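You operate a simulated robot arm through the tools that you are given. There is no shell and no other tool. Be economical: measure what you need, move in short steps, check, and stop when the job is done.

The job below is to be done with a simulated two-armed robot. You get a single attempt, and the scene is never put back.

JOB
Put the sponge from the top of the steel bench on the low shelf of the short bench. Then take the box with the latest date from the high shelf and put it on the low shelf of the long bench. Then take the blue tin from the short bench and leave it on the top of the steel bench. Keep to this order. Set down upright: box, tin.

It is judged by the outcome, as a careful person would: the job done as asked, and still so three seconds after it is handed in. It fails if anything else is knocked over, pushed out of place, dropped, spilled or broken.

ROBOT AND FRAMES
Two 7-joint arms with fingered hands on one trunk, on a base that drives. Base frame: it is fixed to the floor where the robot stands at the start and does not move with it; the origin is under the middle of the robot, x ahead of it, y to its left, z up. Units: mm, degrees, N and s.
The left shoulder is at the start at [70, 169, 1143], the right one opposite. With the tool pointing down near the work surface each hand reaches from about 260 to 680 mm from the robot's upright axis, wherever it stands, measured 20 degrees to its own side. Places, roughly: box [-1250, 750, 1750]; low shelf of the long bench [-1400, 100, 200]; low shelf of the short bench [-1400, -1500, 200]; tin [-1250, -1500, 1000]; top of the steel bench [800, 0, 800]. Payload 3.4 kg a hand.
Tool frame (each hand has its own): the origin (TCP) lies between the finger pads and is the grasp point; the fingertips stand 23 mm ahead of it; z points along the fingers, y is the line along which they close. The gripper opens to 116 mm. The gripper's body begins 65 mm behind the TCP. The gripper is a hand of 4 fingers: y runs from the thumb to the fingers, the wrist lies at [0, 0, -211] in the tool frame, and closing takes about 1.5 s.
Orientation is that of the tool frame in the base frame, as a unit quaternion [x, y, z, w]. With the fingers straight down and closing along the base's y, the tool's x points along the base's -x, its y along +y and its z along -z.

CONTROLS
- The arms move only by the tool drive_tool. It takes "left_increments", "right_increments" or both (then of equal length, played together; a hand with none holds still); each is a list of rows, each a list of 7 numbers: the shift along the tool's x, y, z in mm, then the turn, a rotation vector about the tool's x, y, z in degrees, then the opening, from 0 (shut) to 1 (fully open). In form: [[dx, dy, dz, ax, ay, az, claw], ...]. A call has 1 to 12 rows; each row is the pose to reach, as a shift and turn from the pose commanded when the call began, along the tool's axes at that moment. Each row takes 0.2 s and may step no farther than 50 mm and 8.6 degrees from the row before; otherwise, or with a gripper value out of range, the whole call is refused. A pose out of reach is approached as far as the arm can. The call stops where the force on the tool passes 40 N (or 10 N more than at its start, if that is more) or the arm is blocked; 0.2 s more then pass. Each finger travels about 153 mm/s and halts on what it meets, pressing with about 28 N; the grip force reading is that of the motor and also rises with nothing between the fingers. The clock runs only during rows and for 0.2 s after the last one: add rows that repeat a pose to give the fingers time. It gives the time, the measured TCP pose, the force on the tool (base axes), the opening and the grip force at its end, in the units of the frame above (readings bear some noise), with the torque about the TCP (base axes, N m) and any sound that the robot's microphone picked up.
- Cameras (640 x 400 px; columns grow to the right, rows downward): "scene" is now at [117.1, -9.9, 1372.3]; the picture's right is [-0.07, -1.00, 0.00], its down [-0.75, 0.05, -0.66] and it looks along [0.66, -0.04, -0.75] (base axes); focal length 244 px, centre (320, 200). "left" rides on the left gripper at [-69, 0, -90] in its tool frame; the picture's right is [-0.01, -1.00, 0.00], its down [0.79, -0.01, -0.61] and it looks along [0.61, -0.01, 0.79] (tool axes); focal length 251 px, centre (320, 200). "right" rides on the right gripper at [69, 1, -90] in its tool frame; the picture's right is [-0.01, 1.00, 0.00], its down [-0.79, -0.01, -0.61] and it looks along [-0.61, -0.01, 0.79] (tool axes); focal length 251 px, centre (320, 200). There is no depth. A picture from a camera that has moved, and an enlarged one, comes with that camera's place and axes in the base frame and with its lens. The place of the scene camera against the robot may be out by one fixed shift of up to 25 mm in any direction.
- get_image(camera): a new picture of that camera. It takes no simulated time.
- slide_trunk(by): slides the trunk up (or, below 0, down) by that many mm; the arms and the scene camera ride with it, the base frame stays. It gives what a move gives, with no picture.
- drive_base(legs): drives the robot by 1 to 6 legs, each [ahead, left, turn to the left] in mm, mm and degrees, along the robot's own axes; the way and the turn of a leg run together, so that a leg with both is an arc; at most 1500 mm and 180 degrees a leg. The arms and the cameras ride along, it lands a little off, and it stops where it bumps. It gives what a move gives.
- hand_shape(shape, hand): the hand has 4 fingers and takes this shape, open, in about a second: jaw (thumb against the fingers, like two jaws); tri (thumb and two fingers); tip (a fingertip pinch); poke (one finger out to press); point (the index stretched); flat (the hand flat); cup (the hand cupped); fist (a fist). The gripper value then closes the fingers along that shape, each until it touches; the sizes above hold for jaw. It gives what a move gives, with no picture.
- turn_head(pan, tilt): turns the head with the scene camera to pan (to the left, within 86 degrees either way) and tilt (down, from -29 to 69), counted from straight ahead of the robot. It gives what a move gives.
- enlarge(camera, box): a new picture of the part [left, top, right, bottom] of that camera's present view, enlarged. It takes no simulated time.
- sign_off(): hands the job in; it is judged then, once.

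Work in short steps. Places have to be worked out from the pictures, the camera data and where the tool is seen: move nearer, look again, correct. Check each grasp and each placing, and mend what went wrong. You have 165 turns and 130 pictures in all, those below and enlarged ones among them. Open the grippers and draw the arms clear of the work before you hand the job in, unless the task says otherwise; then end with one line.

The tools are called after "Request:" as a command line: name --argument value ..., lists and objects as JSON in quotes. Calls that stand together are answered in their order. drive_tool: Moves the arms, as the interface text tells. Its arguments: {"type":"object","properties":{"left_increments":{"type":"array"},"right_increments":{"type":"array"}},"required":[]} The other tools are called the same way: slide_trunk (by) slides the trunk up or down; hand_shape (shape, hand) gives the hand a shape; drive_base (legs) drives the base; turn_head (pan, tilt) turns the head that bears the scene camera; get_image (camera) takes a picture; enlarge (camera, box) takes an enlarged picture of a part of a camera's view; sign_off () hands the job in.

At the start:

```text
time_s: 0.0
left_position: [552.6, 136.4, 1114.3]
left_ee_rot: [0.0, 1.0, 0.0, -0.001]
left_contact_force: [0.1, -0.6, -0.5]
left_moment: [0.0, 0.01, -0.02]
left_opening: 116.2
left_finger_force: 0.1
left_shape: jaw
right_position: [396.6, -276.9, 1058.1]
right_ee_rot: [-0.001, 1.0, -0.001, -0.001]
right_contact_force: [-0.3, 0.1, -0.4]
right_moment: [-0.01, 0.02, 0.02]
right_opening: 115.9
right_finger_force: 0.0
right_shape: jaw
trunk travel left (down, up): [-650.0, 290.0]
robot x, y, heading: [1.6, 3.8, -0.1]
head pan, tilt: [-3.8, 48.5]
```

scene: 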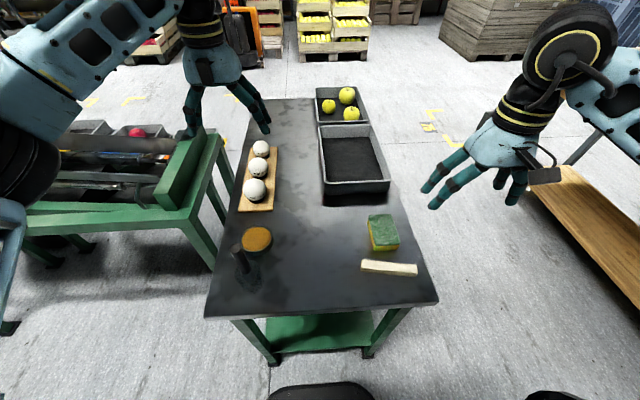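
right: 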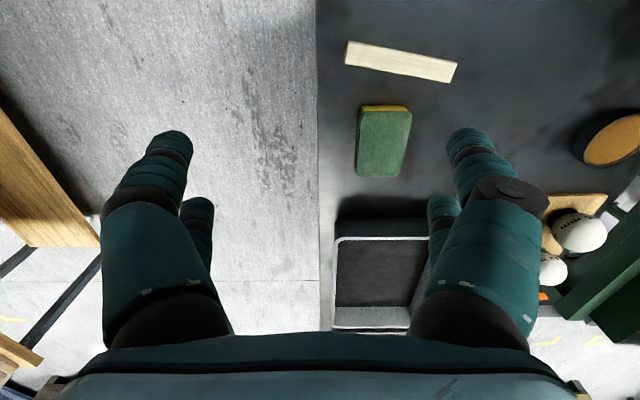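
left: 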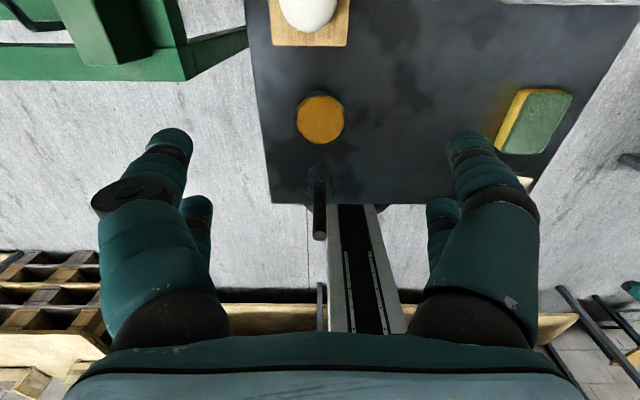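

The two views agree: the sponge is near [472, -195] with its top at about 830. I'll move the right hand above it and look again.

Request:
drive_tool --right_increments '[[-18, 20, 35, 0, 0, 0, 1], [-36, 40, 70, 0, 0, 0, 1], [-54, 60, 100, 0, 0, 0, 1], [-75, 80, 120, 0, 0, 0, 1], [-75, 80, 120, 0, 0, 0, 1]]'

Request:
get_image --camera "right"

Request:
enlarge --camera "scene" --box '[300, 160, 460, 310]'

```text
time_s: 1.2
left_position: [550.7, 136.5, 1114.4]
left_ee_rot: [0.0, 1.0, -0.001, 0.001]
left_contact_force: [0.3, -0.1, -0.2]
left_moment: [0.01, -0.01, 0.0]
left_opening: 115.9
left_finger_force: 0.0
left_shape: jaw
right_position: [468.5, -199.9, 937.7]
right_ee_rot: [0.0, 1.0, 0.0, 0.0]
right_contact_force: [-0.2, -0.1, 0.4]
right_moment: [0.01, -0.02, -0.02]
right_opening: 116.0
right_finger_force: 0.0
right_shape: jaw
trunk travel left (down, up): [-650.0, 290.0]
robot x, y, heading: [-1.5, 1.7, 0.1]
head pan, tilt: [-3.8, 48.5]
```

```text
126 pictures are left
camera right: at [399.1, -201.0, 1026.8], right [0.01, 1.0, 0.0], down [0.79, -0.01, 0.61], along [0.61, -0.01, -0.79], focal length 251 px, centre (320, 200)
```

right: 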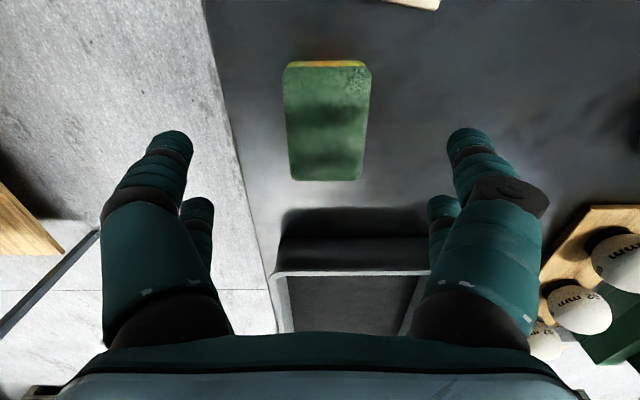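

```text
2.67 times, centred on (380, 235) of scene
camera zoom: at [116.3, -10.3, 1372.4], right [-0.07, -1.0, 0.0], down [-0.75, 0.05, -0.66], along [0.66, -0.04, -0.75], focal length 649 px, centre (160, 107)
```

zoom: 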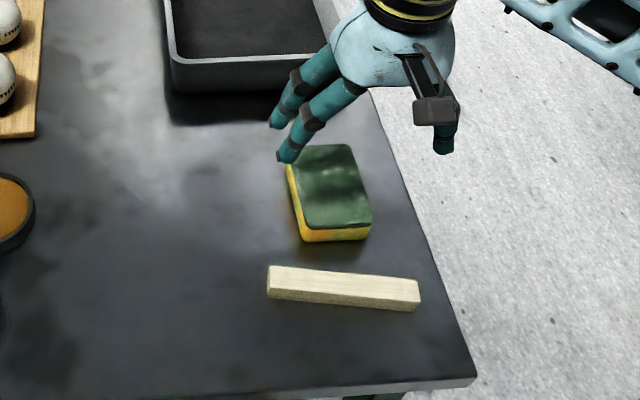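

The sponge lies almost straight under the hand, with its long side along x. I'll go down part way and look again to settle its height.

Request:
drive_tool --right_increments '[[-1, 3, 30, 0, 0, 0, 1], [-2, 3, 60, 0, 0, 0, 1], [-2, 3, 80, 0, 0, 0, 1], [-2, 3, 80, 0, 0, 0, 1]]'

Request:
get_image --camera "right"

Request:
enlarge --camera "scene" --box '[300, 160, 460, 310]'

```text
time_s: 2.2
left_position: [551.3, 136.4, 1114.3]
left_ee_rot: [0.0, 1.0, 0.0, 0.0]
left_contact_force: [0.3, -0.4, 0.8]
left_moment: [0.03, 0.02, -0.02]
left_opening: 116.0
left_finger_force: 0.1
left_shape: jaw
right_position: [472.0, -197.8, 859.0]
right_ee_rot: [-0.001, 1.0, -0.001, 0.0]
right_contact_force: [-0.7, 0.0, 0.2]
right_moment: [0.04, -0.03, 0.01]
right_opening: 115.9
right_finger_force: 0.0
right_shape: jaw
trunk travel left (down, up): [-650.0, 290.0]
robot x, y, heading: [-0.3, -1.6, -0.1]
head pan, tilt: [-3.8, 48.5]
```

```text
124 pictures are left
camera right: at [403.8, -198.5, 946.7], right [0.01, 1.0, 0.0], down [0.79, -0.01, 0.61], along [0.61, -0.01, -0.79], focal length 251 px, centre (320, 200)
```

right: 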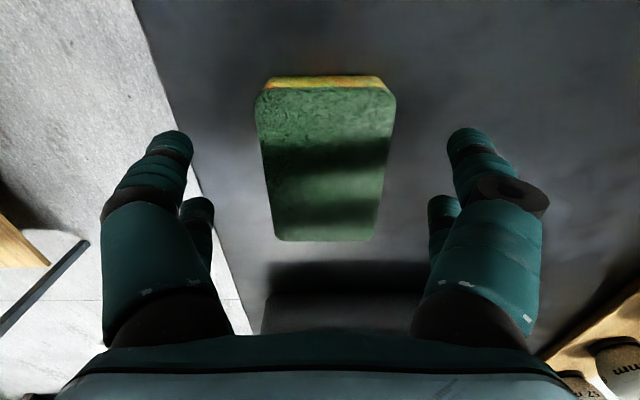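

```text
2.67 times, centred on (380, 235) of scene
camera zoom: at [117.1, -9.7, 1372.3], right [-0.07, -1.0, 0.0], down [-0.75, 0.05, -0.66], along [0.66, -0.04, -0.75], focal length 649 px, centre (160, 107)
```

zoom: 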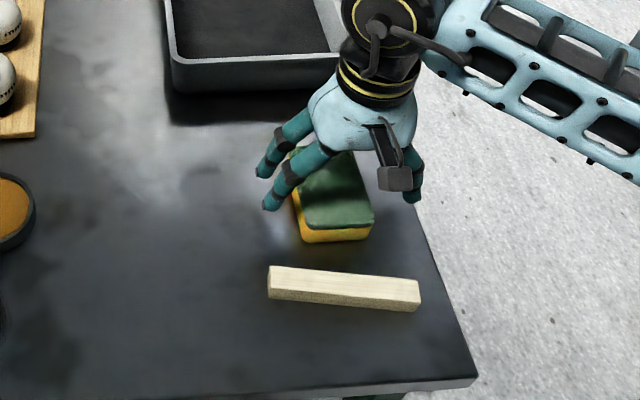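

Sponge worked out: top at about 823, table at about 797, centre [484, -197], 64 wide. I'll lower until the fingertips sit just above the table, then close.

Request:
drive_tool --right_increments '[[-5, 1, 18, 0, 0, 0, 1], [-10, 1, 34, 0, 0, 0, 1], [-10, 1, 34, 0, 0, 0, 1], [-10, 1, 34, 0, 0, 0, 0.5], [-10, 1, 34, 0, 0, 0, 0.35], [-10, 1, 34, 0, 0, 0, 0.3], [-10, 1, 34, 0, 0, 0, 0.3], [-10, 1, 34, 0, 0, 0, 0.3]]'

Request:
get_image --camera "right"

```text
time_s: 4.0
left_position: [552.0, 136.9, 1114.3]
left_ee_rot: [0.0, 1.0, 0.0, 0.0]
left_contact_force: [-1.4, 0.4, 0.2]
left_moment: [-0.03, 0.05, 0.01]
left_opening: 115.6
left_finger_force: 0.1
left_shape: jaw
right_position: [480.8, -195.2, 825.3]
right_ee_rot: [-0.001, 1.0, 0.0, 0.0]
right_contact_force: [-0.3, 0.2, -0.2]
right_moment: [-0.01, -0.01, 0.01]
right_opening: 57.7
right_finger_force: 27.7
right_shape: jaw
trunk travel left (down, up): [-650.0, 290.0]
robot x, y, heading: [0.3, 1.7, -0.1]
head pan, tilt: [-3.8, 48.5]
```

```text
122 pictures are left
camera right: at [413.0, -197.1, 914.7], right [0.01, 1.0, 0.0], down [0.79, -0.01, 0.61], along [0.61, -0.01, -0.79], focal length 251 px, centre (320, 200)
```

right: 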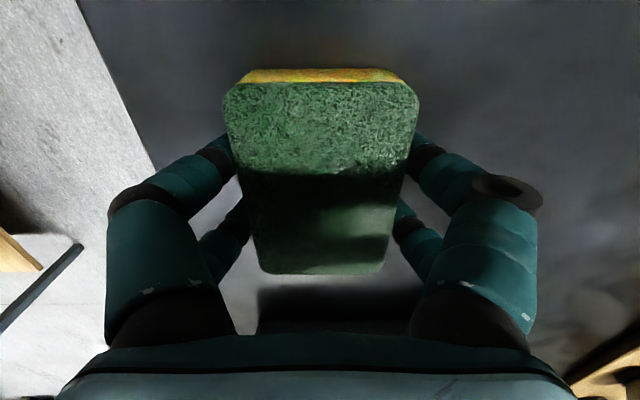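

The sponge is gripped, with an opening of 57.7 at 27.7 N. I'll lift it clear.

Request:
drive_tool --right_increments '[[0, 0, -40, 0, 0, 0, 0.25], [0, 0, -85, 0, 0, 0, 0.25], [0, 0, -130, 0, 0, 0, 0.25], [0, 0, -175, 0, 0, 0, 0.25], [0, 0, -220, 0, 0, 0, 0.25], [0, 0, -220, 0, 0, 0, 0.25]]'

Request:
turn_head --pan -80 --tilt 20

Request:
get_image --camera "scene"

Request:
get_image --camera "right"

```text
time_s: 5.4
left_position: [551.5, 135.6, 1115.0]
left_ee_rot: [0.0, 1.0, 0.0, 0.0]
left_contact_force: [-0.6, -0.1, -0.1]
left_moment: [0.02, 0.01, 0.04]
left_opening: 116.0
left_finger_force: 0.0
left_shape: jaw
right_position: [481.8, -194.6, 1042.3]
right_ee_rot: [0.0, 1.0, -0.001, 0.0]
right_contact_force: [-0.7, -0.4, -0.9]
right_moment: [-0.01, 0.02, 0.0]
right_opening: 57.8
right_finger_force: 28.2
right_shape: jaw
trunk travel left (down, up): [-650.0, 290.0]
robot x, y, heading: [1.0, 1.2, -0.0]
head pan, tilt: [-3.8, 48.5]
```

```text
time_s: 6.9
left_position: [551.7, 136.3, 1115.2]
left_ee_rot: [0.001, 1.0, 0.0, 0.0]
left_contact_force: [-0.1, -0.5, 0.2]
left_moment: [-0.01, 0.0, -0.01]
left_opening: 115.8
left_finger_force: 0.1
left_shape: jaw
right_position: [481.8, -195.8, 1041.5]
right_ee_rot: [-0.001, 1.0, -0.001, 0.0]
right_contact_force: [0.1, -0.4, 0.2]
right_moment: [0.0, -0.01, 0.0]
right_opening: 57.4
right_finger_force: 27.8
right_shape: jaw
trunk travel left (down, up): [-650.0, 290.0]
robot x, y, heading: [1.9, 2.1, -0.0]
head pan, tilt: [-80.0, 20.0]
```

```text
121 pictures are left
camera scene: at [55.1, -96.3, 1415.8], right [-0.98, -0.17, 0.0], down [-0.06, 0.34, -0.94], along [0.16, -0.93, -0.34], focal length 244 px, centre (320, 200)
```

scene: 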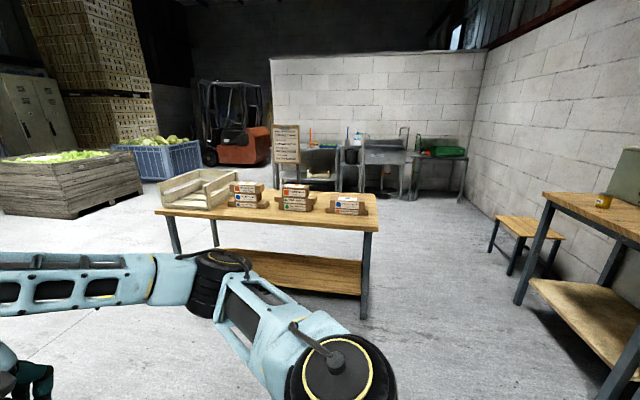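

```text
120 pictures are left
camera right: at [413.7, -196.8, 1130.9], right [0.01, 1.0, 0.0], down [0.79, -0.01, 0.61], along [0.61, -0.01, -0.79], focal length 251 px, centre (320, 200)
```

right: 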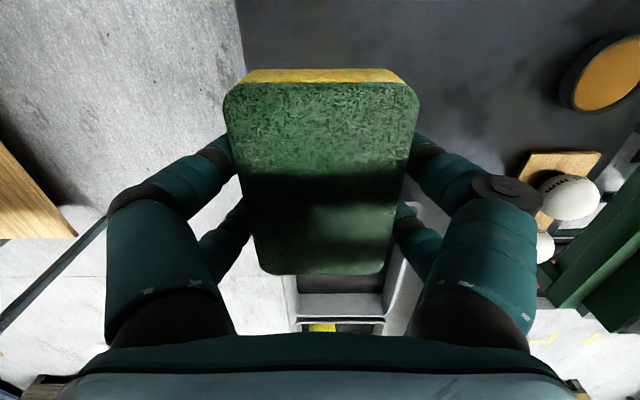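

The sponge is held securely. I'll back away from the bench, turn right and survey the other side.

Request:
drive_base --legs '[[-450, 0, 0], [0, 0, -90]]'

Request:
turn_head --pan -50 --tilt 25

Request:
get_image --camera "scene"

```text
time_s: 13.3
left_position: [-296.7, -547.2, 1114.4]
left_ee_rot: [0.702, 0.713, 0.0, 0.0]
left_contact_force: [-0.1, 0.3, -0.1]
left_moment: [0.02, -0.02, 0.0]
left_opening: 115.9
left_finger_force: 0.1
left_shape: jaw
right_position: [-629.1, -483.2, 1040.9]
right_ee_rot: [0.701, 0.713, -0.001, 0.0]
right_contact_force: [-0.1, 0.2, -0.7]
right_moment: [-0.02, -0.02, -0.03]
right_opening: 57.4
right_finger_force: 27.3
right_shape: jaw
trunk travel left (down, up): [-650.0, 290.0]
robot x, y, heading: [-442.9, 2.5, -89.0]
head pan, tilt: [-80.0, 20.0]
```

```text
time_s: 14.3
left_position: [-297.2, -548.3, 1113.6]
left_ee_rot: [0.701, 0.713, 0.0, -0.001]
left_contact_force: [1.1, -0.3, 0.5]
left_moment: [0.0, -0.01, -0.02]
left_opening: 116.0
left_finger_force: 0.0
left_shape: jaw
right_position: [-628.3, -484.1, 1041.0]
right_ee_rot: [0.7, 0.714, -0.001, 0.0]
right_contact_force: [-0.5, 0.2, 0.2]
right_moment: [0.04, 0.0, 0.02]
right_opening: 57.7
right_finger_force: 28.3
right_shape: jaw
trunk travel left (down, up): [-650.0, 290.0]
robot x, y, heading: [-444.5, 0.9, -89.1]
head pan, tilt: [-50.0, 25.0]
```

```text
119 pictures are left
camera scene: at [-522.4, -113.5, 1407.8], right [-0.65, 0.76, 0.0], down [0.32, 0.28, -0.91], along [-0.69, -0.59, -0.42], focal length 244 px, centre (320, 200)
```

scene: 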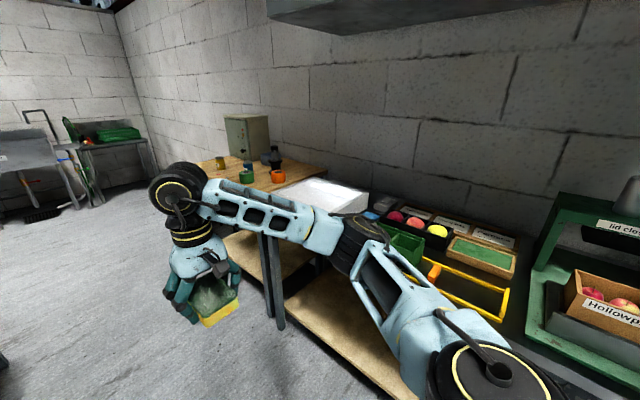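

Both benches stand along the wall at -x. I'll drive ahead along them and look at the short bench from closer.

Request:
drive_base --legs '[[750, 0, 0]]'

Request:
turn_head --pan -60 --tilt 35

Request:
get_image --camera "scene"

```text
time_s: 18.4
left_position: [-269.8, -1311.4, 1114.0]
left_ee_rot: [0.696, 0.718, -0.001, 0.001]
left_contact_force: [0.1, -0.5, 0.1]
left_moment: [0.01, 0.01, -0.01]
left_opening: 116.0
left_finger_force: 0.0
left_shape: jaw
right_position: [-605.0, -1253.2, 1041.2]
right_ee_rot: [0.695, 0.719, -0.001, 0.0]
right_contact_force: [0.0, 0.0, -0.2]
right_moment: [0.01, 0.01, -0.01]
right_opening: 57.6
right_finger_force: 27.6
right_shape: jaw
trunk travel left (down, up): [-650.0, 290.0]
robot x, y, heading: [-422.5, -763.5, -88.4]
head pan, tilt: [-50.0, 25.0]
```

```text
time_s: 19.1
left_position: [-270.7, -1312.6, 1113.8]
left_ee_rot: [0.696, 0.718, 0.0, 0.0]
left_contact_force: [0.3, 0.0, -0.9]
left_moment: [-0.02, -0.04, 0.01]
left_opening: 115.5
left_finger_force: 0.0
left_shape: jaw
right_position: [-603.2, -1253.2, 1041.4]
right_ee_rot: [0.696, 0.718, 0.0, -0.001]
right_contact_force: [-0.3, 0.4, 0.3]
right_moment: [0.01, -0.01, -0.01]
right_opening: 57.6
right_finger_force: 27.8
right_shape: jaw
trunk travel left (down, up): [-650.0, 290.0]
robot x, y, heading: [-423.2, -763.1, -88.2]
head pan, tilt: [-60.0, 35.0]
```

```text
118 pictures are left
camera scene: at [-508.4, -866.9, 1392.0], right [-0.53, 0.85, 0.0], down [0.49, 0.3, -0.82], along [-0.7, -0.43, -0.57], focal length 244 px, centre (320, 200)
```

scene: 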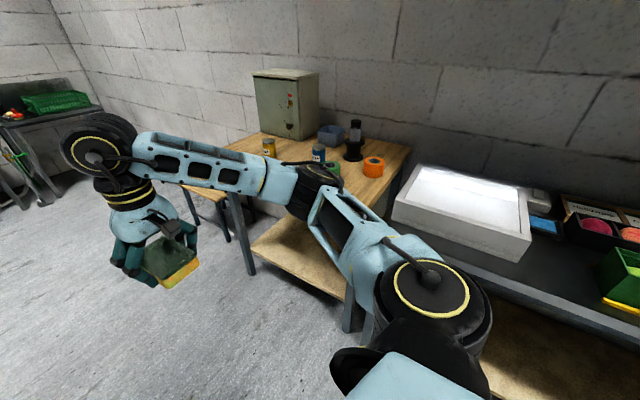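

Short bench front edge is at about x=-1190, spanning y from -1870 to -1110, with the top at about 830. I'll drive to y≈-1550, turn to face it and look.

Request:
drive_base --legs '[[780, 0, 0], [0, 0, -91]]'

Request:
turn_head --pan 0 --tilt 40

Request:
get_image --camera "scene"

```text
time_s: 27.3
left_position: [-963.0, -1682.7, 1113.6]
left_ee_rot: [1.0, -0.014, -0.001, 0.0]
left_contact_force: [-0.5, 0.5, 0.7]
left_moment: [0.04, -0.01, -0.01]
left_opening: 116.1
left_finger_force: 0.0
left_shape: jaw
right_position: [-883.6, -1352.9, 1041.6]
right_ee_rot: [1.0, -0.014, 0.0, -0.001]
right_contact_force: [0.0, 0.5, -0.5]
right_moment: [0.04, -0.02, -0.02]
right_opening: 57.5
right_finger_force: 28.4
right_shape: jaw
trunk travel left (down, up): [-650.0, 290.0]
robot x, y, heading: [-407.1, -1564.2, 178.3]
head pan, tilt: [-60.0, 35.0]
```

```text
time_s: 28.6
left_position: [-962.1, -1682.2, 1114.6]
left_ee_rot: [1.0, -0.015, 0.001, 0.001]
left_contact_force: [-0.3, 0.0, 0.3]
left_moment: [0.02, 0.0, -0.03]
left_opening: 115.8
left_finger_force: 0.1
left_shape: jaw
right_position: [-883.7, -1352.6, 1041.3]
right_ee_rot: [1.0, -0.015, -0.001, 0.0]
right_contact_force: [0.3, -0.5, -0.1]
right_moment: [-0.01, -0.02, -0.01]
right_opening: 57.3
right_finger_force: 28.1
right_shape: jaw
trunk travel left (down, up): [-650.0, 290.0]
robot x, y, heading: [-408.4, -1560.5, 178.4]
head pan, tilt: [0.0, 40.0]
```

```text
117 pictures are left
camera scene: at [-554.2, -1563.3, 1384.4], right [0.03, 1.0, 0.0], down [0.64, -0.02, -0.77], along [-0.77, 0.02, -0.64], focal length 244 px, centre (320, 200)
```

scene: 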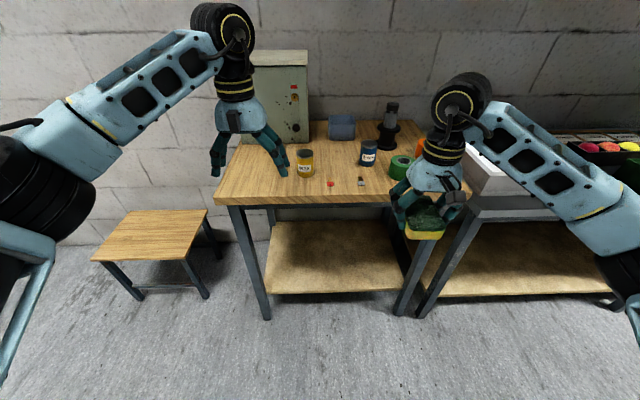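

The shelf is clear, at about z=250, with the tabletop at about 850. I'll pull the left arm back so it stays clear, and check the view.

Request:
drive_tool --left_increments '[[45, 0, 10, 0, 0, 0, 1], [90, 0, 20, 0, 0, 0, 1], [135, 0, 30, 0, 0, 0, 1], [180, 0, 40, 0, 0, 0, 1], [220, 0, 50, 0, 0, 0, 1], [220, 0, 50, 0, 0, 0, 1]]'

Request:
slide_trunk --by -400

Request:
get_image --camera "scene"

```text
time_s: 30.0
left_position: [-743.5, -1687.3, 1058.4]
left_ee_rot: [1.0, -0.015, -0.001, 0.0]
left_contact_force: [0.5, 0.4, -0.8]
left_moment: [0.05, -0.01, -0.01]
left_opening: 115.7
left_finger_force: 0.1
left_shape: jaw
right_position: [-883.7, -1352.9, 1040.5]
right_ee_rot: [1.0, -0.016, 0.0, -0.001]
right_contact_force: [-0.4, -0.3, 0.0]
right_moment: [0.01, -0.02, -0.01]
right_opening: 57.5
right_finger_force: 28.5
right_shape: jaw
trunk travel left (down, up): [-650.0, 290.0]
robot x, y, heading: [-409.0, -1562.1, 178.2]
head pan, tilt: [0.0, 40.0]
```

```text
time_s: 33.9
left_position: [-743.8, -1686.6, 658.7]
left_ee_rot: [1.0, -0.016, 0.0, 0.0]
left_contact_force: [0.2, 0.7, 0.0]
left_moment: [0.01, -0.02, 0.01]
left_opening: 115.9
left_finger_force: 0.0
left_shape: jaw
right_position: [-882.7, -1352.7, 641.9]
right_ee_rot: [1.0, -0.016, 0.0, -0.001]
right_contact_force: [0.1, -0.7, 0.7]
right_moment: [-0.01, 0.0, 0.02]
right_opening: 57.3
right_finger_force: 28.5
right_shape: jaw
trunk travel left (down, up): [-250.0, 690.0]
robot x, y, heading: [-405.7, -1562.9, 178.1]
head pan, tilt: [0.0, 40.0]
```

```text
116 pictures are left
camera scene: at [-554.0, -1563.4, 984.5], right [0.03, 1.0, 0.0], down [0.64, -0.02, -0.77], along [-0.77, 0.02, -0.64], focal length 244 px, centre (320, 200)
```

scene: 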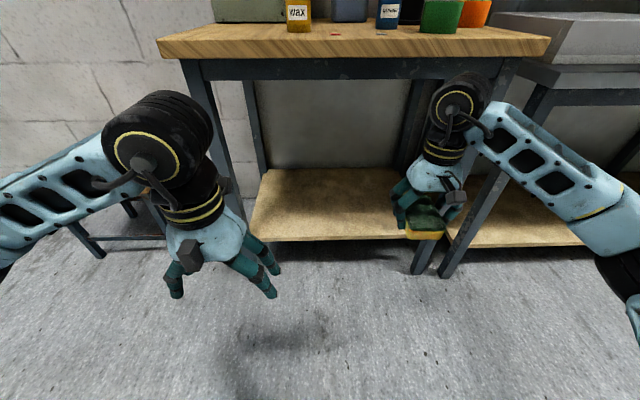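

Tabletop is about 910, underside beam 835, shelf 241. I'll reach the right hand out 130 mm to tuck its elbow in, then drop the trunk fully.

Request:
drive_tool --right_increments '[[-45, 0, 0, 0, 0, 0, 0.25], [-90, 10, 0, 0, 0, 0, 0.25], [-130, 20, 0, 0, 0, 0, 0.25], [-130, 20, 0, 0, 0, 0, 0.25]]'

Request:
slide_trunk --by -250

Request:
drive_base --legs '[[0, 100, 0]]'

Request:
turn_head --pan 0 --tilt 30

Request:
get_image --camera "scene"

```text
time_s: 34.9
left_position: [-744.1, -1686.9, 656.9]
left_ee_rot: [1.0, -0.016, 0.0, 0.0]
left_contact_force: [-0.9, 0.5, -0.1]
left_moment: [-0.02, -0.03, -0.01]
left_opening: 116.1
left_finger_force: 0.0
left_shape: jaw
right_position: [-1015.1, -1370.5, 639.5]
right_ee_rot: [1.0, -0.014, 0.0, 0.0]
right_contact_force: [-0.2, 0.0, -0.4]
right_moment: [0.02, 0.01, 0.02]
right_opening: 57.5
right_finger_force: 27.9
right_shape: jaw
trunk travel left (down, up): [-250.0, 690.0]
robot x, y, heading: [-406.8, -1561.8, 178.1]
head pan, tilt: [0.0, 40.0]
```

```text
time_s: 37.5
left_position: [-744.4, -1687.8, 409.7]
left_ee_rot: [1.0, -0.016, 0.0, 0.0]
left_contact_force: [-0.1, 0.6, -0.2]
left_moment: [-0.02, 0.04, 0.03]
left_opening: 116.2
left_finger_force: 0.1
left_shape: jaw
right_position: [-1013.7, -1369.7, 390.3]
right_ee_rot: [1.0, -0.015, 0.001, -0.001]
right_contact_force: [-0.1, -0.4, 0.0]
right_moment: [-0.02, -0.01, -0.03]
right_opening: 57.5
right_finger_force: 28.0
right_shape: jaw
trunk travel left (down, up): [0.0, 940.0]
robot x, y, heading: [-404.4, -1561.5, 178.3]
head pan, tilt: [0.0, 40.0]
```

```text
time_s: 38.6
left_position: [-746.9, -1788.1, 407.9]
left_ee_rot: [1.0, -0.016, 0.0, 0.0]
left_contact_force: [-0.3, -0.4, -0.1]
left_moment: [-0.02, 0.04, -0.01]
left_opening: 116.0
left_finger_force: 0.0
left_shape: jaw
right_position: [-1017.4, -1470.9, 389.9]
right_ee_rot: [1.0, -0.016, 0.0, -0.001]
right_contact_force: [0.1, -0.5, -0.8]
right_moment: [0.02, 0.01, 0.02]
right_opening: 57.7
right_finger_force: 27.9
right_shape: jaw
trunk travel left (down, up): [0.0, 940.0]
robot x, y, heading: [-411.4, -1666.9, 178.0]
head pan, tilt: [0.0, 40.0]
```

```text
time_s: 39.3
left_position: [-747.8, -1787.5, 409.2]
left_ee_rot: [1.0, -0.016, 0.0, 0.0]
left_contact_force: [-0.2, 0.2, 0.3]
left_moment: [-0.02, 0.04, -0.04]
left_opening: 116.0
left_finger_force: 0.0
left_shape: jaw
right_position: [-1016.9, -1470.3, 389.8]
right_ee_rot: [1.0, -0.014, 0.001, -0.001]
right_contact_force: [-0.5, 0.5, 0.3]
right_moment: [0.03, 0.03, 0.02]
right_opening: 57.3
right_finger_force: 28.3
right_shape: jaw
trunk travel left (down, up): [0.0, 940.0]
robot x, y, heading: [-410.2, -1662.7, 178.1]
head pan, tilt: [0.0, 30.0]
```

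```text
115 pictures are left
camera scene: at [-562.6, -1663.8, 749.7], right [0.03, 1.0, 0.0], down [0.5, -0.02, -0.87], along [-0.87, 0.03, -0.5], focal length 244 px, centre (320, 200)
```

scene: 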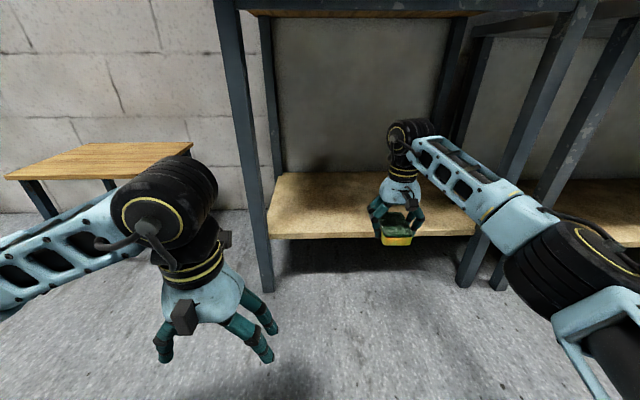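

Clear lanes, but the left hand would pass close to the left leg. I'll shift it inward 100 mm, then drive ahead 310.

Request:
drive_tool --left_increments '[[0, -50, 0, 0, 0, 0, 1], [0, -100, 0, 0, 0, 0, 1], [0, -100, 0, 0, 0, 0, 1]]'

Request:
drive_base --legs '[[310, 0, 0]]'

Request:
get_image --camera "scene"

Request:
get_image --camera "right"

```text
time_s: 40.1
left_position: [-746.3, -1690.4, 407.1]
left_ee_rot: [1.0, -0.016, 0.001, 0.001]
left_contact_force: [0.6, -0.1, 0.0]
left_moment: [-0.03, 0.02, 0.0]
left_opening: 116.0
left_finger_force: 0.0
left_shape: jaw
right_position: [-1017.3, -1471.2, 389.7]
right_ee_rot: [1.0, -0.015, 0.0, -0.001]
right_contact_force: [-0.7, 0.3, 0.0]
right_moment: [0.0, 0.04, -0.01]
right_opening: 57.5
right_finger_force: 27.8
right_shape: jaw
trunk travel left (down, up): [0.0, 940.0]
robot x, y, heading: [-410.4, -1662.1, 178.4]
head pan, tilt: [0.0, 30.0]
```

```text
time_s: 42.2
left_position: [-1063.9, -1674.9, 408.0]
left_ee_rot: [1.0, -0.02, 0.0, -0.001]
left_contact_force: [-0.1, -0.1, -0.2]
left_moment: [-0.03, -0.03, 0.0]
left_opening: 116.3
left_finger_force: 0.1
left_shape: jaw
right_position: [-1331.4, -1453.7, 390.6]
right_ee_rot: [1.0, -0.019, 0.0, 0.0]
right_contact_force: [-0.4, -0.6, 0.1]
right_moment: [0.0, 0.02, 0.0]
right_opening: 57.6
right_finger_force: 28.0
right_shape: jaw
trunk travel left (down, up): [0.0, 940.0]
robot x, y, heading: [-729.4, -1655.9, 177.8]
head pan, tilt: [0.0, 30.0]
```

```text
114 pictures are left
camera scene: at [-879.6, -1651.0, 749.8], right [0.04, 1.0, 0.0], down [0.5, -0.02, -0.87], along [-0.87, 0.04, -0.5], focal length 244 px, centre (320, 200)
```

scene: 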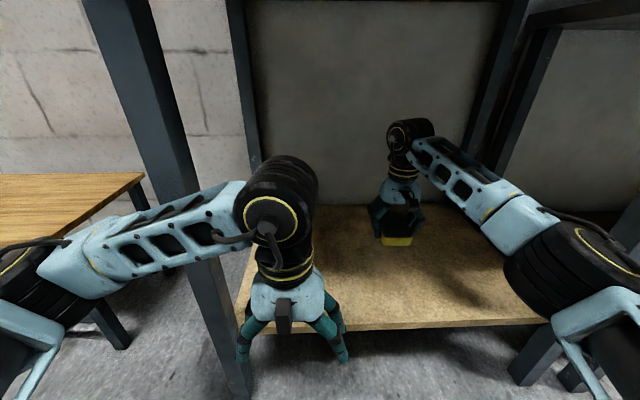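

```text
113 pictures are left
camera right: at [-1263.7, -1458.6, 479.6], right [-0.05, -1.0, 0.0], down [-0.79, 0.04, 0.61], along [-0.61, 0.03, -0.79], focal length 251 px, centre (320, 200)
```

right: 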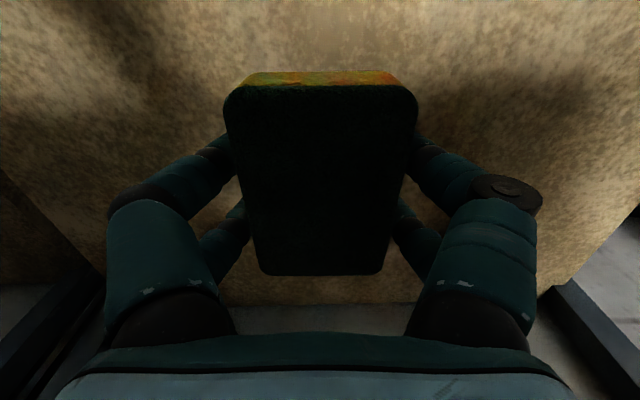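

The sponge is above the shelf, well inside the edge. I'll lower it in small steps.

Request:
drive_tool --right_increments '[[0, 0, 30, 0, 0, 0, 0.25], [0, 0, 60, 0, 0, 0, 0.25], [0, 0, 85, 0, 0, 0, 0.25], [0, 0, 98, 0, 0, 0, 0.25], [0, 0, 106, 0, 0, 0, 0.25], [0, 0, 106, 0, 0, 0, 0.25]]'

Request:
enlarge --camera "scene" --box '[340, 100, 480, 330]'

Request:
get_image --camera "right"

```text
time_s: 43.6
left_position: [-1063.6, -1676.8, 407.9]
left_ee_rot: [1.0, -0.019, 0.0, 0.0]
left_contact_force: [0.5, 0.1, -0.2]
left_moment: [0.0, -0.02, 0.04]
left_opening: 115.9
left_finger_force: 0.1
left_shape: jaw
right_position: [-1332.5, -1453.6, 285.2]
right_ee_rot: [1.0, -0.021, -0.001, -0.001]
right_contact_force: [-0.2, 0.8, 0.1]
right_moment: [-0.01, 0.01, -0.01]
right_opening: 57.5
right_finger_force: 28.3
right_shape: jaw
trunk travel left (down, up): [0.0, 940.0]
robot x, y, heading: [-729.1, -1657.0, 177.7]
head pan, tilt: [0.0, 30.0]
```

```text
1.74 times, centred on (410, 215) of scene
camera zoom: at [-879.6, -1651.0, 749.8], right [0.04, 1.0, 0.0], down [0.5, -0.02, -0.87], along [-0.87, 0.04, -0.5], focal length 424 px, centre (164, 174)
```

zoom: 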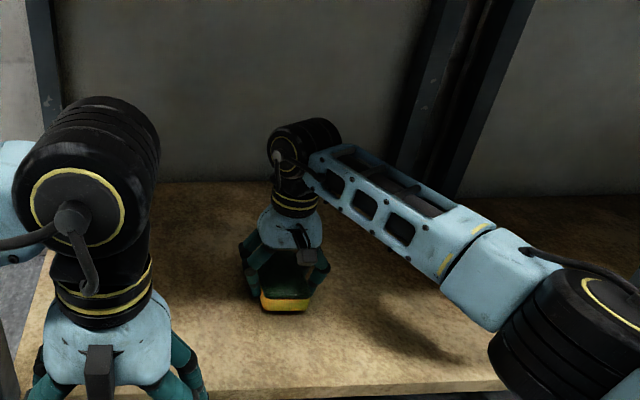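

```text
111 pictures are left
camera right: at [-1262.8, -1459.2, 375.0], right [-0.05, -1.0, 0.0], down [-0.79, 0.04, 0.61], along [-0.61, 0.03, -0.79], focal length 251 px, centre (320, 200)
```

right: 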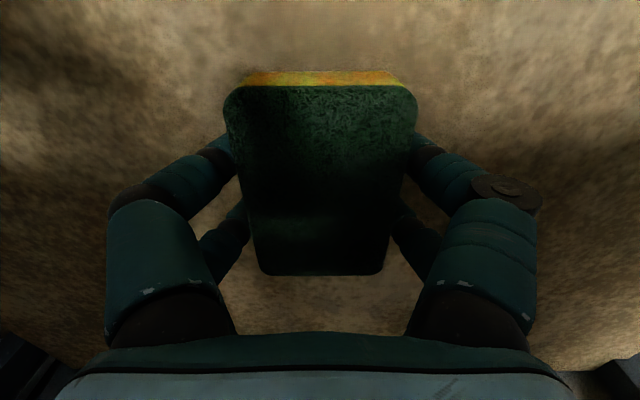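

No contact yet. I'll creep down a few mm per row.

Request:
drive_tool --right_increments '[[0, 0, 3, 0, 0, 0, 0.25], [0, 0, 6, 0, 0, 0, 0.25], [0, 0, 9, 0, 0, 0, 0.25], [0, 0, 12, 0, 0, 0, 0.25], [0, 0, 12, 0, 0, 0, 0.25]]'

```text
time_s: 44.8
left_position: [-1062.8, -1675.6, 408.6]
left_ee_rot: [1.0, -0.02, 0.0, 0.0]
left_contact_force: [-1.1, -0.5, 0.7]
left_moment: [0.0, -0.01, 0.02]
left_opening: 115.6
left_finger_force: 0.0
left_shape: jaw
right_position: [-1332.0, -1453.2, 271.8]
right_ee_rot: [1.0, -0.02, 0.0, -0.001]
right_contact_force: [0.6, -1.2, 0.4]
right_moment: [-0.01, -0.01, 0.0]
right_opening: 57.5
right_finger_force: 27.9
right_shape: jaw
trunk travel left (down, up): [0.0, 940.0]
robot x, y, heading: [-729.5, -1650.2, 177.6]
head pan, tilt: [0.0, 30.0]
```

Request:
drive_tool --right_increments '[[0, 0, 3, 0, 0, 0, 0.25], [0, 0, 6, 0, 0, 0, 0.25], [0, 0, 9, 0, 0, 0, 0.25], [0, 0, 12, 0, 0, 0, 0.25], [0, 0, 15, 0, 0, 0, 0.25], [0, 0, 15, 0, 0, 0, 0.25]]'

Request:
get_image --camera "right"

```text
time_s: 45.8
left_position: [-1061.6, -1675.5, 409.7]
left_ee_rot: [1.0, -0.021, -0.002, -0.001]
left_contact_force: [1.2, -0.8, 0.3]
left_moment: [-0.01, -0.03, -0.01]
left_opening: 115.9
left_finger_force: 0.1
left_shape: jaw
right_position: [-1333.1, -1453.2, 269.0]
right_ee_rot: [1.0, -0.02, -0.006, 0.0]
right_contact_force: [7.0, 0.2, 27.1]
right_moment: [0.44, -0.56, 0.0]
right_opening: 57.8
right_finger_force: 28.2
right_shape: jaw
trunk travel left (down, up): [0.0, 940.0]
robot x, y, heading: [-725.5, -1650.0, 177.8]
head pan, tilt: [0.0, 30.0]
stopped in row 4 (right hand): the force on the tool passed its limit at 43 N (the readings are from after the stop); the commanded pose is now the measured one
```

```text
110 pictures are left
camera right: at [-1263.1, -1458.6, 357.8], right [-0.05, -1.0, 0.0], down [-0.79, 0.04, 0.62], along [-0.62, 0.03, -0.79], focal length 251 px, centre (320, 200)
```

right: 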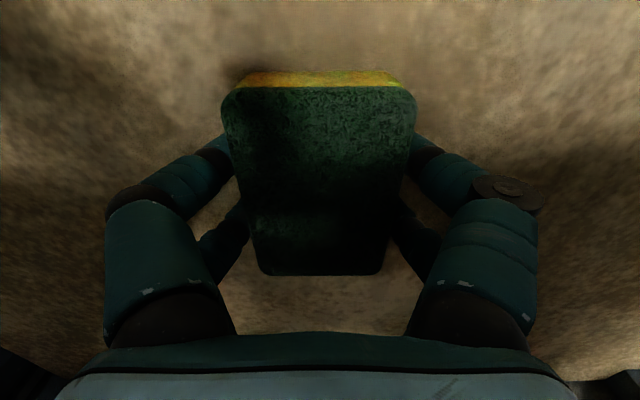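

Contact: the sponge is on the shelf (top surface at about 241). I'll open, then lift straight up.

Request:
drive_tool --right_increments '[[0, 0, 0, 0, 0, 0, 0.55], [0, 0, 0, 0, 0, 0, 0.9], [0, 0, 0, 0, 0, 0, 0.9], [0, 0, 0, 0, 0, 0, 0.9], [0, 0, -30, 0, 0, 0, 0.9], [0, 0, -70, 0, 0, 0, 0.9], [0, 0, -115, 0, 0, 0, 0.9], [0, 0, -115, 0, 0, 0, 0.9]]'

Request:
get_image --camera "right"

```text
time_s: 46.7
left_position: [-1063.4, -1673.5, 409.5]
left_ee_rot: [1.0, -0.022, -0.001, 0.0]
left_contact_force: [0.7, -0.4, -0.3]
left_moment: [0.01, 0.01, -0.02]
left_opening: 116.0
left_finger_force: 0.0
left_shape: jaw
right_position: [-1333.5, -1451.6, 267.4]
right_ee_rot: [1.0, -0.022, -0.006, 0.001]
right_contact_force: [1.8, 1.3, 13.9]
right_moment: [-0.26, -0.18, 0.05]
right_opening: 104.0
right_finger_force: 0.0
right_shape: jaw
trunk travel left (down, up): [0.0, 940.0]
robot x, y, heading: [-729.5, -1656.0, 177.4]
head pan, tilt: [0.0, 30.0]
stopped in row 4 (right hand): the force on the tool passed its limit at 40 N (the readings are from after the stop); the commanded pose is now the measured one
```

```text
109 pictures are left
camera right: at [-1264.1, -1456.9, 356.0], right [-0.05, -1.0, 0.0], down [-0.79, 0.04, 0.62], along [-0.62, 0.03, -0.79], focal length 251 px, centre (320, 200)
```

right: 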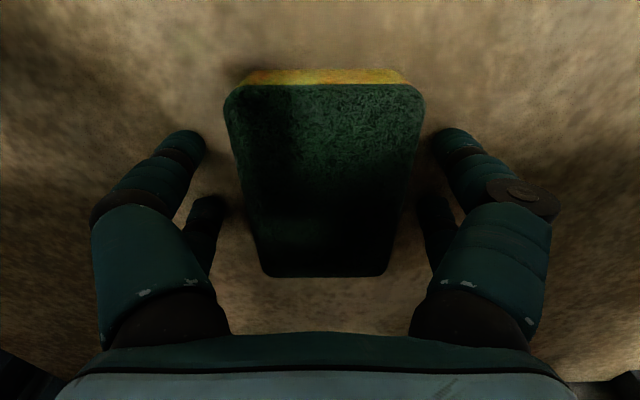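

The sponge is released and lying flat; the fingertips only touched the shelf. I'll lift the hand clear.

Request:
drive_tool --right_increments '[[0, 0, -30, 0, 0, 0, 0.9], [0, 0, -70, 0, 0, 0, 0.9], [0, 0, -115, 0, 0, 0, 0.9], [0, 0, -115, 0, 0, 0, 0.9]]'

Request:
get_image --camera "right"

Request:
get_image --camera "scene"

```text
time_s: 47.7
left_position: [-1063.1, -1673.8, 408.2]
left_ee_rot: [1.0, -0.021, -0.001, 0.0]
left_contact_force: [0.3, 0.7, -0.5]
left_moment: [0.01, -0.01, 0.02]
left_opening: 115.8
left_finger_force: 0.1
left_shape: jaw
right_position: [-1337.0, -1451.2, 379.1]
right_ee_rot: [1.0, -0.021, -0.004, 0.001]
right_contact_force: [-0.3, -0.6, 0.1]
right_moment: [0.0, 0.0, 0.0]
right_opening: 104.4
right_finger_force: 0.0
right_shape: jaw
trunk travel left (down, up): [0.0, 940.0]
robot x, y, heading: [-729.7, -1649.2, 177.6]
head pan, tilt: [0.0, 30.0]
```

```text
108 pictures are left
camera right: at [-1267.3, -1457.9, 468.0], right [-0.05, -1.0, 0.0], down [-0.79, 0.04, 0.61], along [-0.61, 0.03, -0.79], focal length 251 px, centre (320, 200)
```

right: 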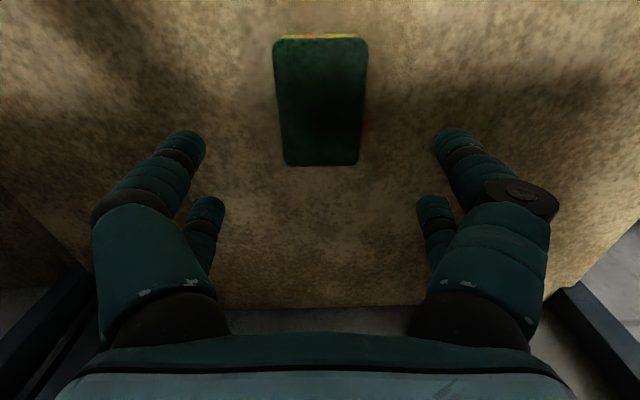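

```text
107 pictures are left
camera scene: at [-879.7, -1650.6, 749.8], right [0.04, 1.0, 0.0], down [0.5, -0.02, -0.87], along [-0.87, 0.04, -0.5], focal length 244 px, centre (320, 200)
```

scene: 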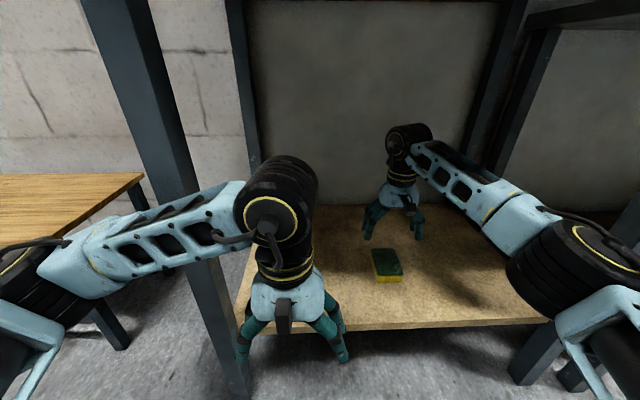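

The sponge rests on the low shelf. I'll back out, pull the right hand in and raise the trunk.

Request:
drive_base --legs '[[-330, 0, 0]]'

Request:
drive_tool --right_increments '[[45, 0, 0, 0, 0, 0, 0.9], [90, 0, 0, 0, 0, 0, 0.9], [135, 0, 0, 0, 0, 0, 0.9], [180, 0, 0, 0, 0, 0, 0.9], [225, 0, 0, 0, 0, 0, 0.9], [225, 0, 0, 0, 0, 0, 0.9]]'

Request:
slide_trunk --by 800

Request:
drive_base --legs '[[0, -1400, 0]]'

Request:
turn_head --pan -35 --tilt 10

Request:
get_image --camera "scene"

```text
time_s: 49.9
left_position: [-737.3, -1687.6, 408.1]
left_ee_rot: [1.0, -0.025, 0.001, 0.0]
left_contact_force: [-0.1, -0.9, 0.3]
left_moment: [0.01, -0.02, -0.01]
left_opening: 115.8
left_finger_force: 0.0
left_shape: jaw
right_position: [-1009.5, -1463.6, 378.3]
right_ee_rot: [1.0, -0.023, -0.004, 0.0]
right_contact_force: [0.3, 0.4, -0.2]
right_moment: [-0.02, 0.01, 0.0]
right_opening: 104.4
right_finger_force: 0.1
right_shape: jaw
trunk travel left (down, up): [0.0, 940.0]
robot x, y, heading: [-400.8, -1666.9, 177.5]
head pan, tilt: [0.0, 30.0]
```

```text
time_s: 51.3
left_position: [-737.7, -1687.8, 409.2]
left_ee_rot: [1.0, -0.023, 0.0, 0.0]
left_contact_force: [0.7, 0.2, 0.1]
left_moment: [-0.02, -0.01, -0.01]
left_opening: 116.0
left_finger_force: 0.1
left_shape: jaw
right_position: [-783.1, -1474.5, 377.7]
right_ee_rot: [1.0, -0.024, -0.004, 0.0]
right_contact_force: [1.1, 0.5, -0.1]
right_moment: [0.01, 0.0, 0.02]
right_opening: 104.1
right_finger_force: 0.1
right_shape: jaw
trunk travel left (down, up): [0.0, 940.0]
robot x, y, heading: [-401.2, -1664.9, 177.5]
head pan, tilt: [0.0, 30.0]
```

```text
refused: 800 is not a number from -400 to 400
```

```text
time_s: 58.2
left_position: [-702.7, -324.8, 407.8]
left_ee_rot: [1.0, -0.002, 0.0, -0.001]
left_contact_force: [-0.1, -0.6, 0.0]
left_moment: [0.02, 0.02, -0.01]
left_opening: 115.9
left_finger_force: 0.1
left_shape: jaw
right_position: [-758.4, -114.3, 376.8]
right_ee_rot: [1.0, -0.001, -0.005, 0.0]
right_contact_force: [-0.2, -0.2, 0.0]
right_moment: [-0.01, 0.02, 0.03]
right_opening: 104.3
right_finger_force: 0.1
right_shape: jaw
trunk travel left (down, up): [0.0, 940.0]
robot x, y, heading: [-368.0, -286.8, 179.8]
head pan, tilt: [0.0, 30.0]
```

```text
time_s: 59.2
left_position: [-702.2, -324.6, 407.5]
left_ee_rot: [1.0, -0.001, 0.0, 0.0]
left_contact_force: [0.2, -0.9, 0.4]
left_moment: [0.0, 0.0, 0.01]
left_opening: 115.8
left_finger_force: 0.1
left_shape: jaw
right_position: [-759.4, -114.3, 377.6]
right_ee_rot: [1.0, -0.001, -0.005, 0.0]
right_contact_force: [0.4, 0.1, 0.6]
right_moment: [0.03, -0.02, 0.0]
right_opening: 104.2
right_finger_force: 0.1
right_shape: jaw
trunk travel left (down, up): [0.0, 940.0]
robot x, y, heading: [-367.0, -288.8, 179.4]
head pan, tilt: [-35.0, 10.0]
```

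```text
106 pictures are left
camera scene: at [-505.5, -240.2, 782.1], right [0.58, 0.82, 0.0], down [0.14, -0.1, -0.98], along [-0.81, 0.57, -0.17], focal length 244 px, centre (320, 200)
```

scene: 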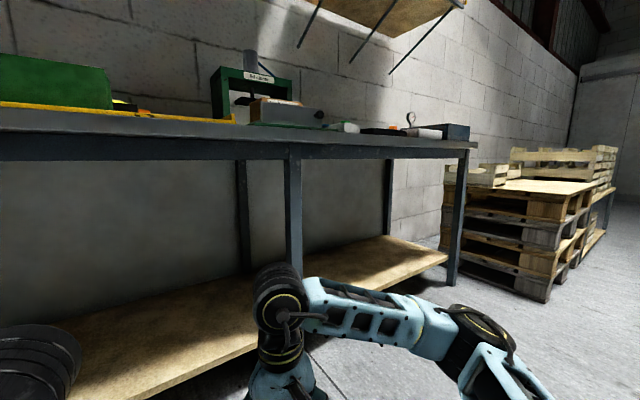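

I'll raise the trunk in two slides to look at the high shelf.

Request:
slide_trunk --by 400

Request:
slide_trunk --by 400

Request:
turn_head --pan -40 --tilt 0

Request:
get_image --camera "scene"

```text
time_s: 63.0
left_position: [-702.4, -325.6, 809.2]
left_ee_rot: [1.0, -0.002, 0.0, 0.0]
left_contact_force: [0.7, -0.7, -0.2]
left_moment: [0.02, -0.01, -0.04]
left_opening: 116.1
left_finger_force: 0.1
left_shape: jaw
right_position: [-758.9, -114.4, 776.6]
right_ee_rot: [1.0, -0.003, -0.004, 0.0]
right_contact_force: [0.0, 0.4, 0.7]
right_moment: [-0.03, 0.03, 0.02]
right_opening: 104.1
right_finger_force: 0.0
right_shape: jaw
trunk travel left (down, up): [-400.0, 540.0]
robot x, y, heading: [-364.8, -286.2, 179.9]
head pan, tilt: [-35.0, 10.0]
```

```text
time_s: 66.8
left_position: [-702.1, -324.9, 1207.6]
left_ee_rot: [1.0, -0.002, 0.0, 0.0]
left_contact_force: [0.3, 0.6, 0.9]
left_moment: [-0.01, 0.02, -0.02]
left_opening: 115.9
left_finger_force: 0.0
left_shape: jaw
right_position: [-758.9, -114.3, 1177.0]
right_ee_rot: [1.0, -0.001, -0.004, 0.0]
right_contact_force: [0.5, -0.3, 0.2]
right_moment: [-0.02, 0.02, -0.03]
right_opening: 104.1
right_finger_force: 0.0
right_shape: jaw
trunk travel left (down, up): [-800.0, 140.0]
robot x, y, heading: [-364.6, -289.4, 179.7]
head pan, tilt: [-35.0, 10.0]
```

```text
time_s: 67.6
left_position: [-703.0, -324.1, 1207.6]
left_ee_rot: [1.0, -0.001, 0.0, 0.0]
left_contact_force: [-0.7, 0.4, 1.1]
left_moment: [0.01, 0.0, 0.04]
left_opening: 116.0
left_finger_force: 0.1
left_shape: jaw
right_position: [-758.7, -114.2, 1178.1]
right_ee_rot: [1.0, -0.002, -0.004, 0.0]
right_contact_force: [-0.4, 0.0, -0.1]
right_moment: [0.02, 0.0, 0.03]
right_opening: 104.4
right_finger_force: 0.1
right_shape: jaw
trunk travel left (down, up): [-800.0, 140.0]
robot x, y, heading: [-368.1, -290.6, 179.9]
head pan, tilt: [-40.0, 0.0]
```

```text
105 pictures are left
camera scene: at [-498.4, -235.6, 1598.1], right [0.64, 0.76, 0.0], down [0.0, 0.0, -1.0], along [-0.76, 0.64, 0.0], focal length 244 px, centre (320, 200)
```

scene: 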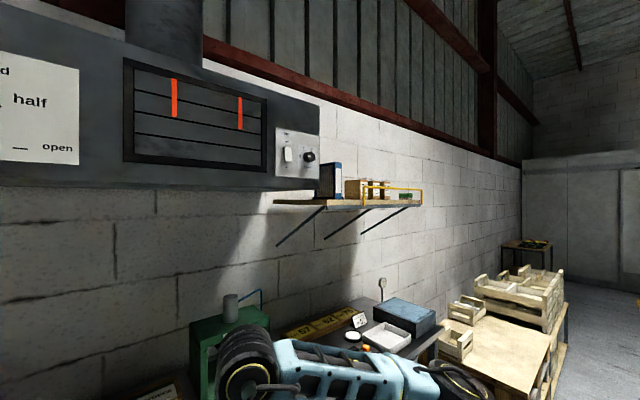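

I can see the high shelf with its boxes. Before strafing toward +y I'll check that lane.

Request:
turn_head --pan -86 --tilt 35

Request:
get_image --camera "scene"

```text
time_s: 68.7
left_position: [-703.1, -326.1, 1209.0]
left_ee_rot: [1.0, -0.002, 0.0, 0.0]
left_contact_force: [0.1, 0.2, -0.8]
left_moment: [0.02, 0.01, 0.02]
left_opening: 115.9
left_finger_force: 0.0
left_shape: jaw
right_position: [-758.9, -113.8, 1177.7]
right_ee_rot: [1.0, -0.002, -0.004, 0.0]
right_contact_force: [1.2, 0.3, -0.3]
right_moment: [0.03, -0.02, 0.01]
right_opening: 104.2
right_finger_force: 0.0
right_shape: jaw
trunk travel left (down, up): [-800.0, 140.0]
robot x, y, heading: [-367.1, -287.6, 179.4]
head pan, tilt: [-85.9, 35.0]
```

```text
104 pictures are left
camera scene: at [-435.6, -205.8, 1542.1], right [1.0, 0.07, 0.0], down [0.04, -0.57, -0.82], along [-0.06, 0.82, -0.57], focal length 244 px, centre (320, 200)
```

scene: 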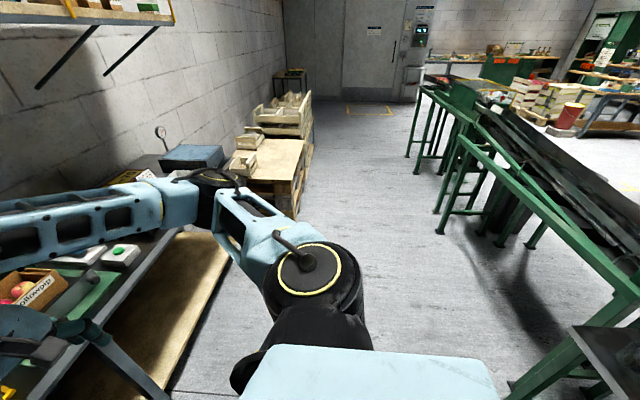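

The lane is clear: the conveyor is at x>500. I'll strafe right 900 and face the high shelf.

Request:
drive_base --legs '[[0, -900, 0]]'

Request:
slide_trunk --by 140

Request:
turn_head --pan -10 --tilt 5

Request:
get_image --camera "scene"

```text
time_s: 73.4
left_position: [-691.6, 574.7, 1207.2]
left_ee_rot: [1.0, -0.011, 0.0, -0.001]
left_contact_force: [0.1, 0.2, -0.1]
left_moment: [0.02, 0.02, -0.01]
left_opening: 115.9
left_finger_force: 0.1
left_shape: jaw
right_position: [-745.8, 787.1, 1177.3]
right_ee_rot: [1.0, -0.01, -0.005, 0.0]
right_contact_force: [-0.5, -0.2, -0.2]
right_moment: [0.0, 0.0, 0.0]
right_opening: 104.3
right_finger_force: 0.1
right_shape: jaw
trunk travel left (down, up): [-800.0, 140.0]
robot x, y, heading: [-355.0, 604.1, 178.7]
head pan, tilt: [-85.9, 35.0]
```

```text
time_s: 75.1
left_position: [-692.5, 574.5, 1348.4]
left_ee_rot: [1.0, -0.011, -0.001, 0.0]
left_contact_force: [-1.0, 0.3, 0.0]
left_moment: [0.0, -0.01, 0.03]
left_opening: 115.8
left_finger_force: 0.1
left_shape: jaw
right_position: [-746.1, 787.4, 1316.7]
right_ee_rot: [1.0, -0.011, -0.004, -0.001]
right_contact_force: [0.4, -0.2, 0.6]
right_moment: [0.0, 0.01, -0.01]
right_opening: 104.2
right_finger_force: 0.0
right_shape: jaw
trunk travel left (down, up): [-940.0, 0.0]
robot x, y, heading: [-355.7, 605.6, 179.1]
head pan, tilt: [-85.9, 35.0]
```

```text
time_s: 76.5
left_position: [-692.9, 575.4, 1349.1]
left_ee_rot: [1.0, -0.01, -0.001, 0.0]
left_contact_force: [-0.1, 0.3, -0.6]
left_moment: [0.0, 0.03, 0.02]
left_opening: 116.1
left_finger_force: 0.0
left_shape: jaw
right_position: [-745.0, 786.9, 1318.7]
right_ee_rot: [1.0, -0.011, -0.003, 0.0]
right_contact_force: [0.9, -0.1, 0.1]
right_moment: [0.0, 0.02, -0.01]
right_opening: 104.3
right_finger_force: 0.1
right_shape: jaw
trunk travel left (down, up): [-940.0, 0.0]
robot x, y, heading: [-360.0, 601.7, 178.9]
head pan, tilt: [-10.0, 5.0]
```

```text
103 pictures are left
camera scene: at [-509.7, 619.5, 1730.2], right [0.19, 0.98, 0.0], down [0.09, -0.02, -1.0], along [-0.98, 0.19, -0.09], focal length 244 px, centre (320, 200)
```

scene: 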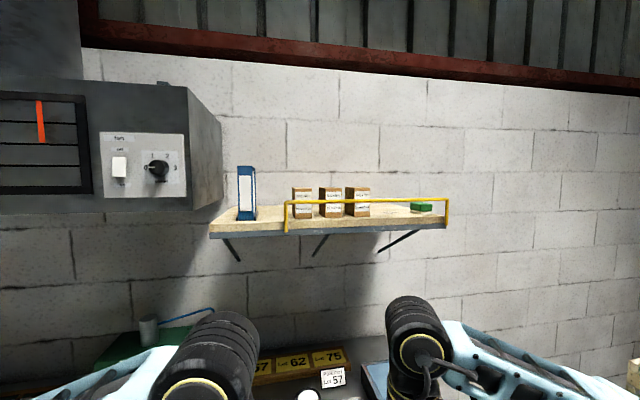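

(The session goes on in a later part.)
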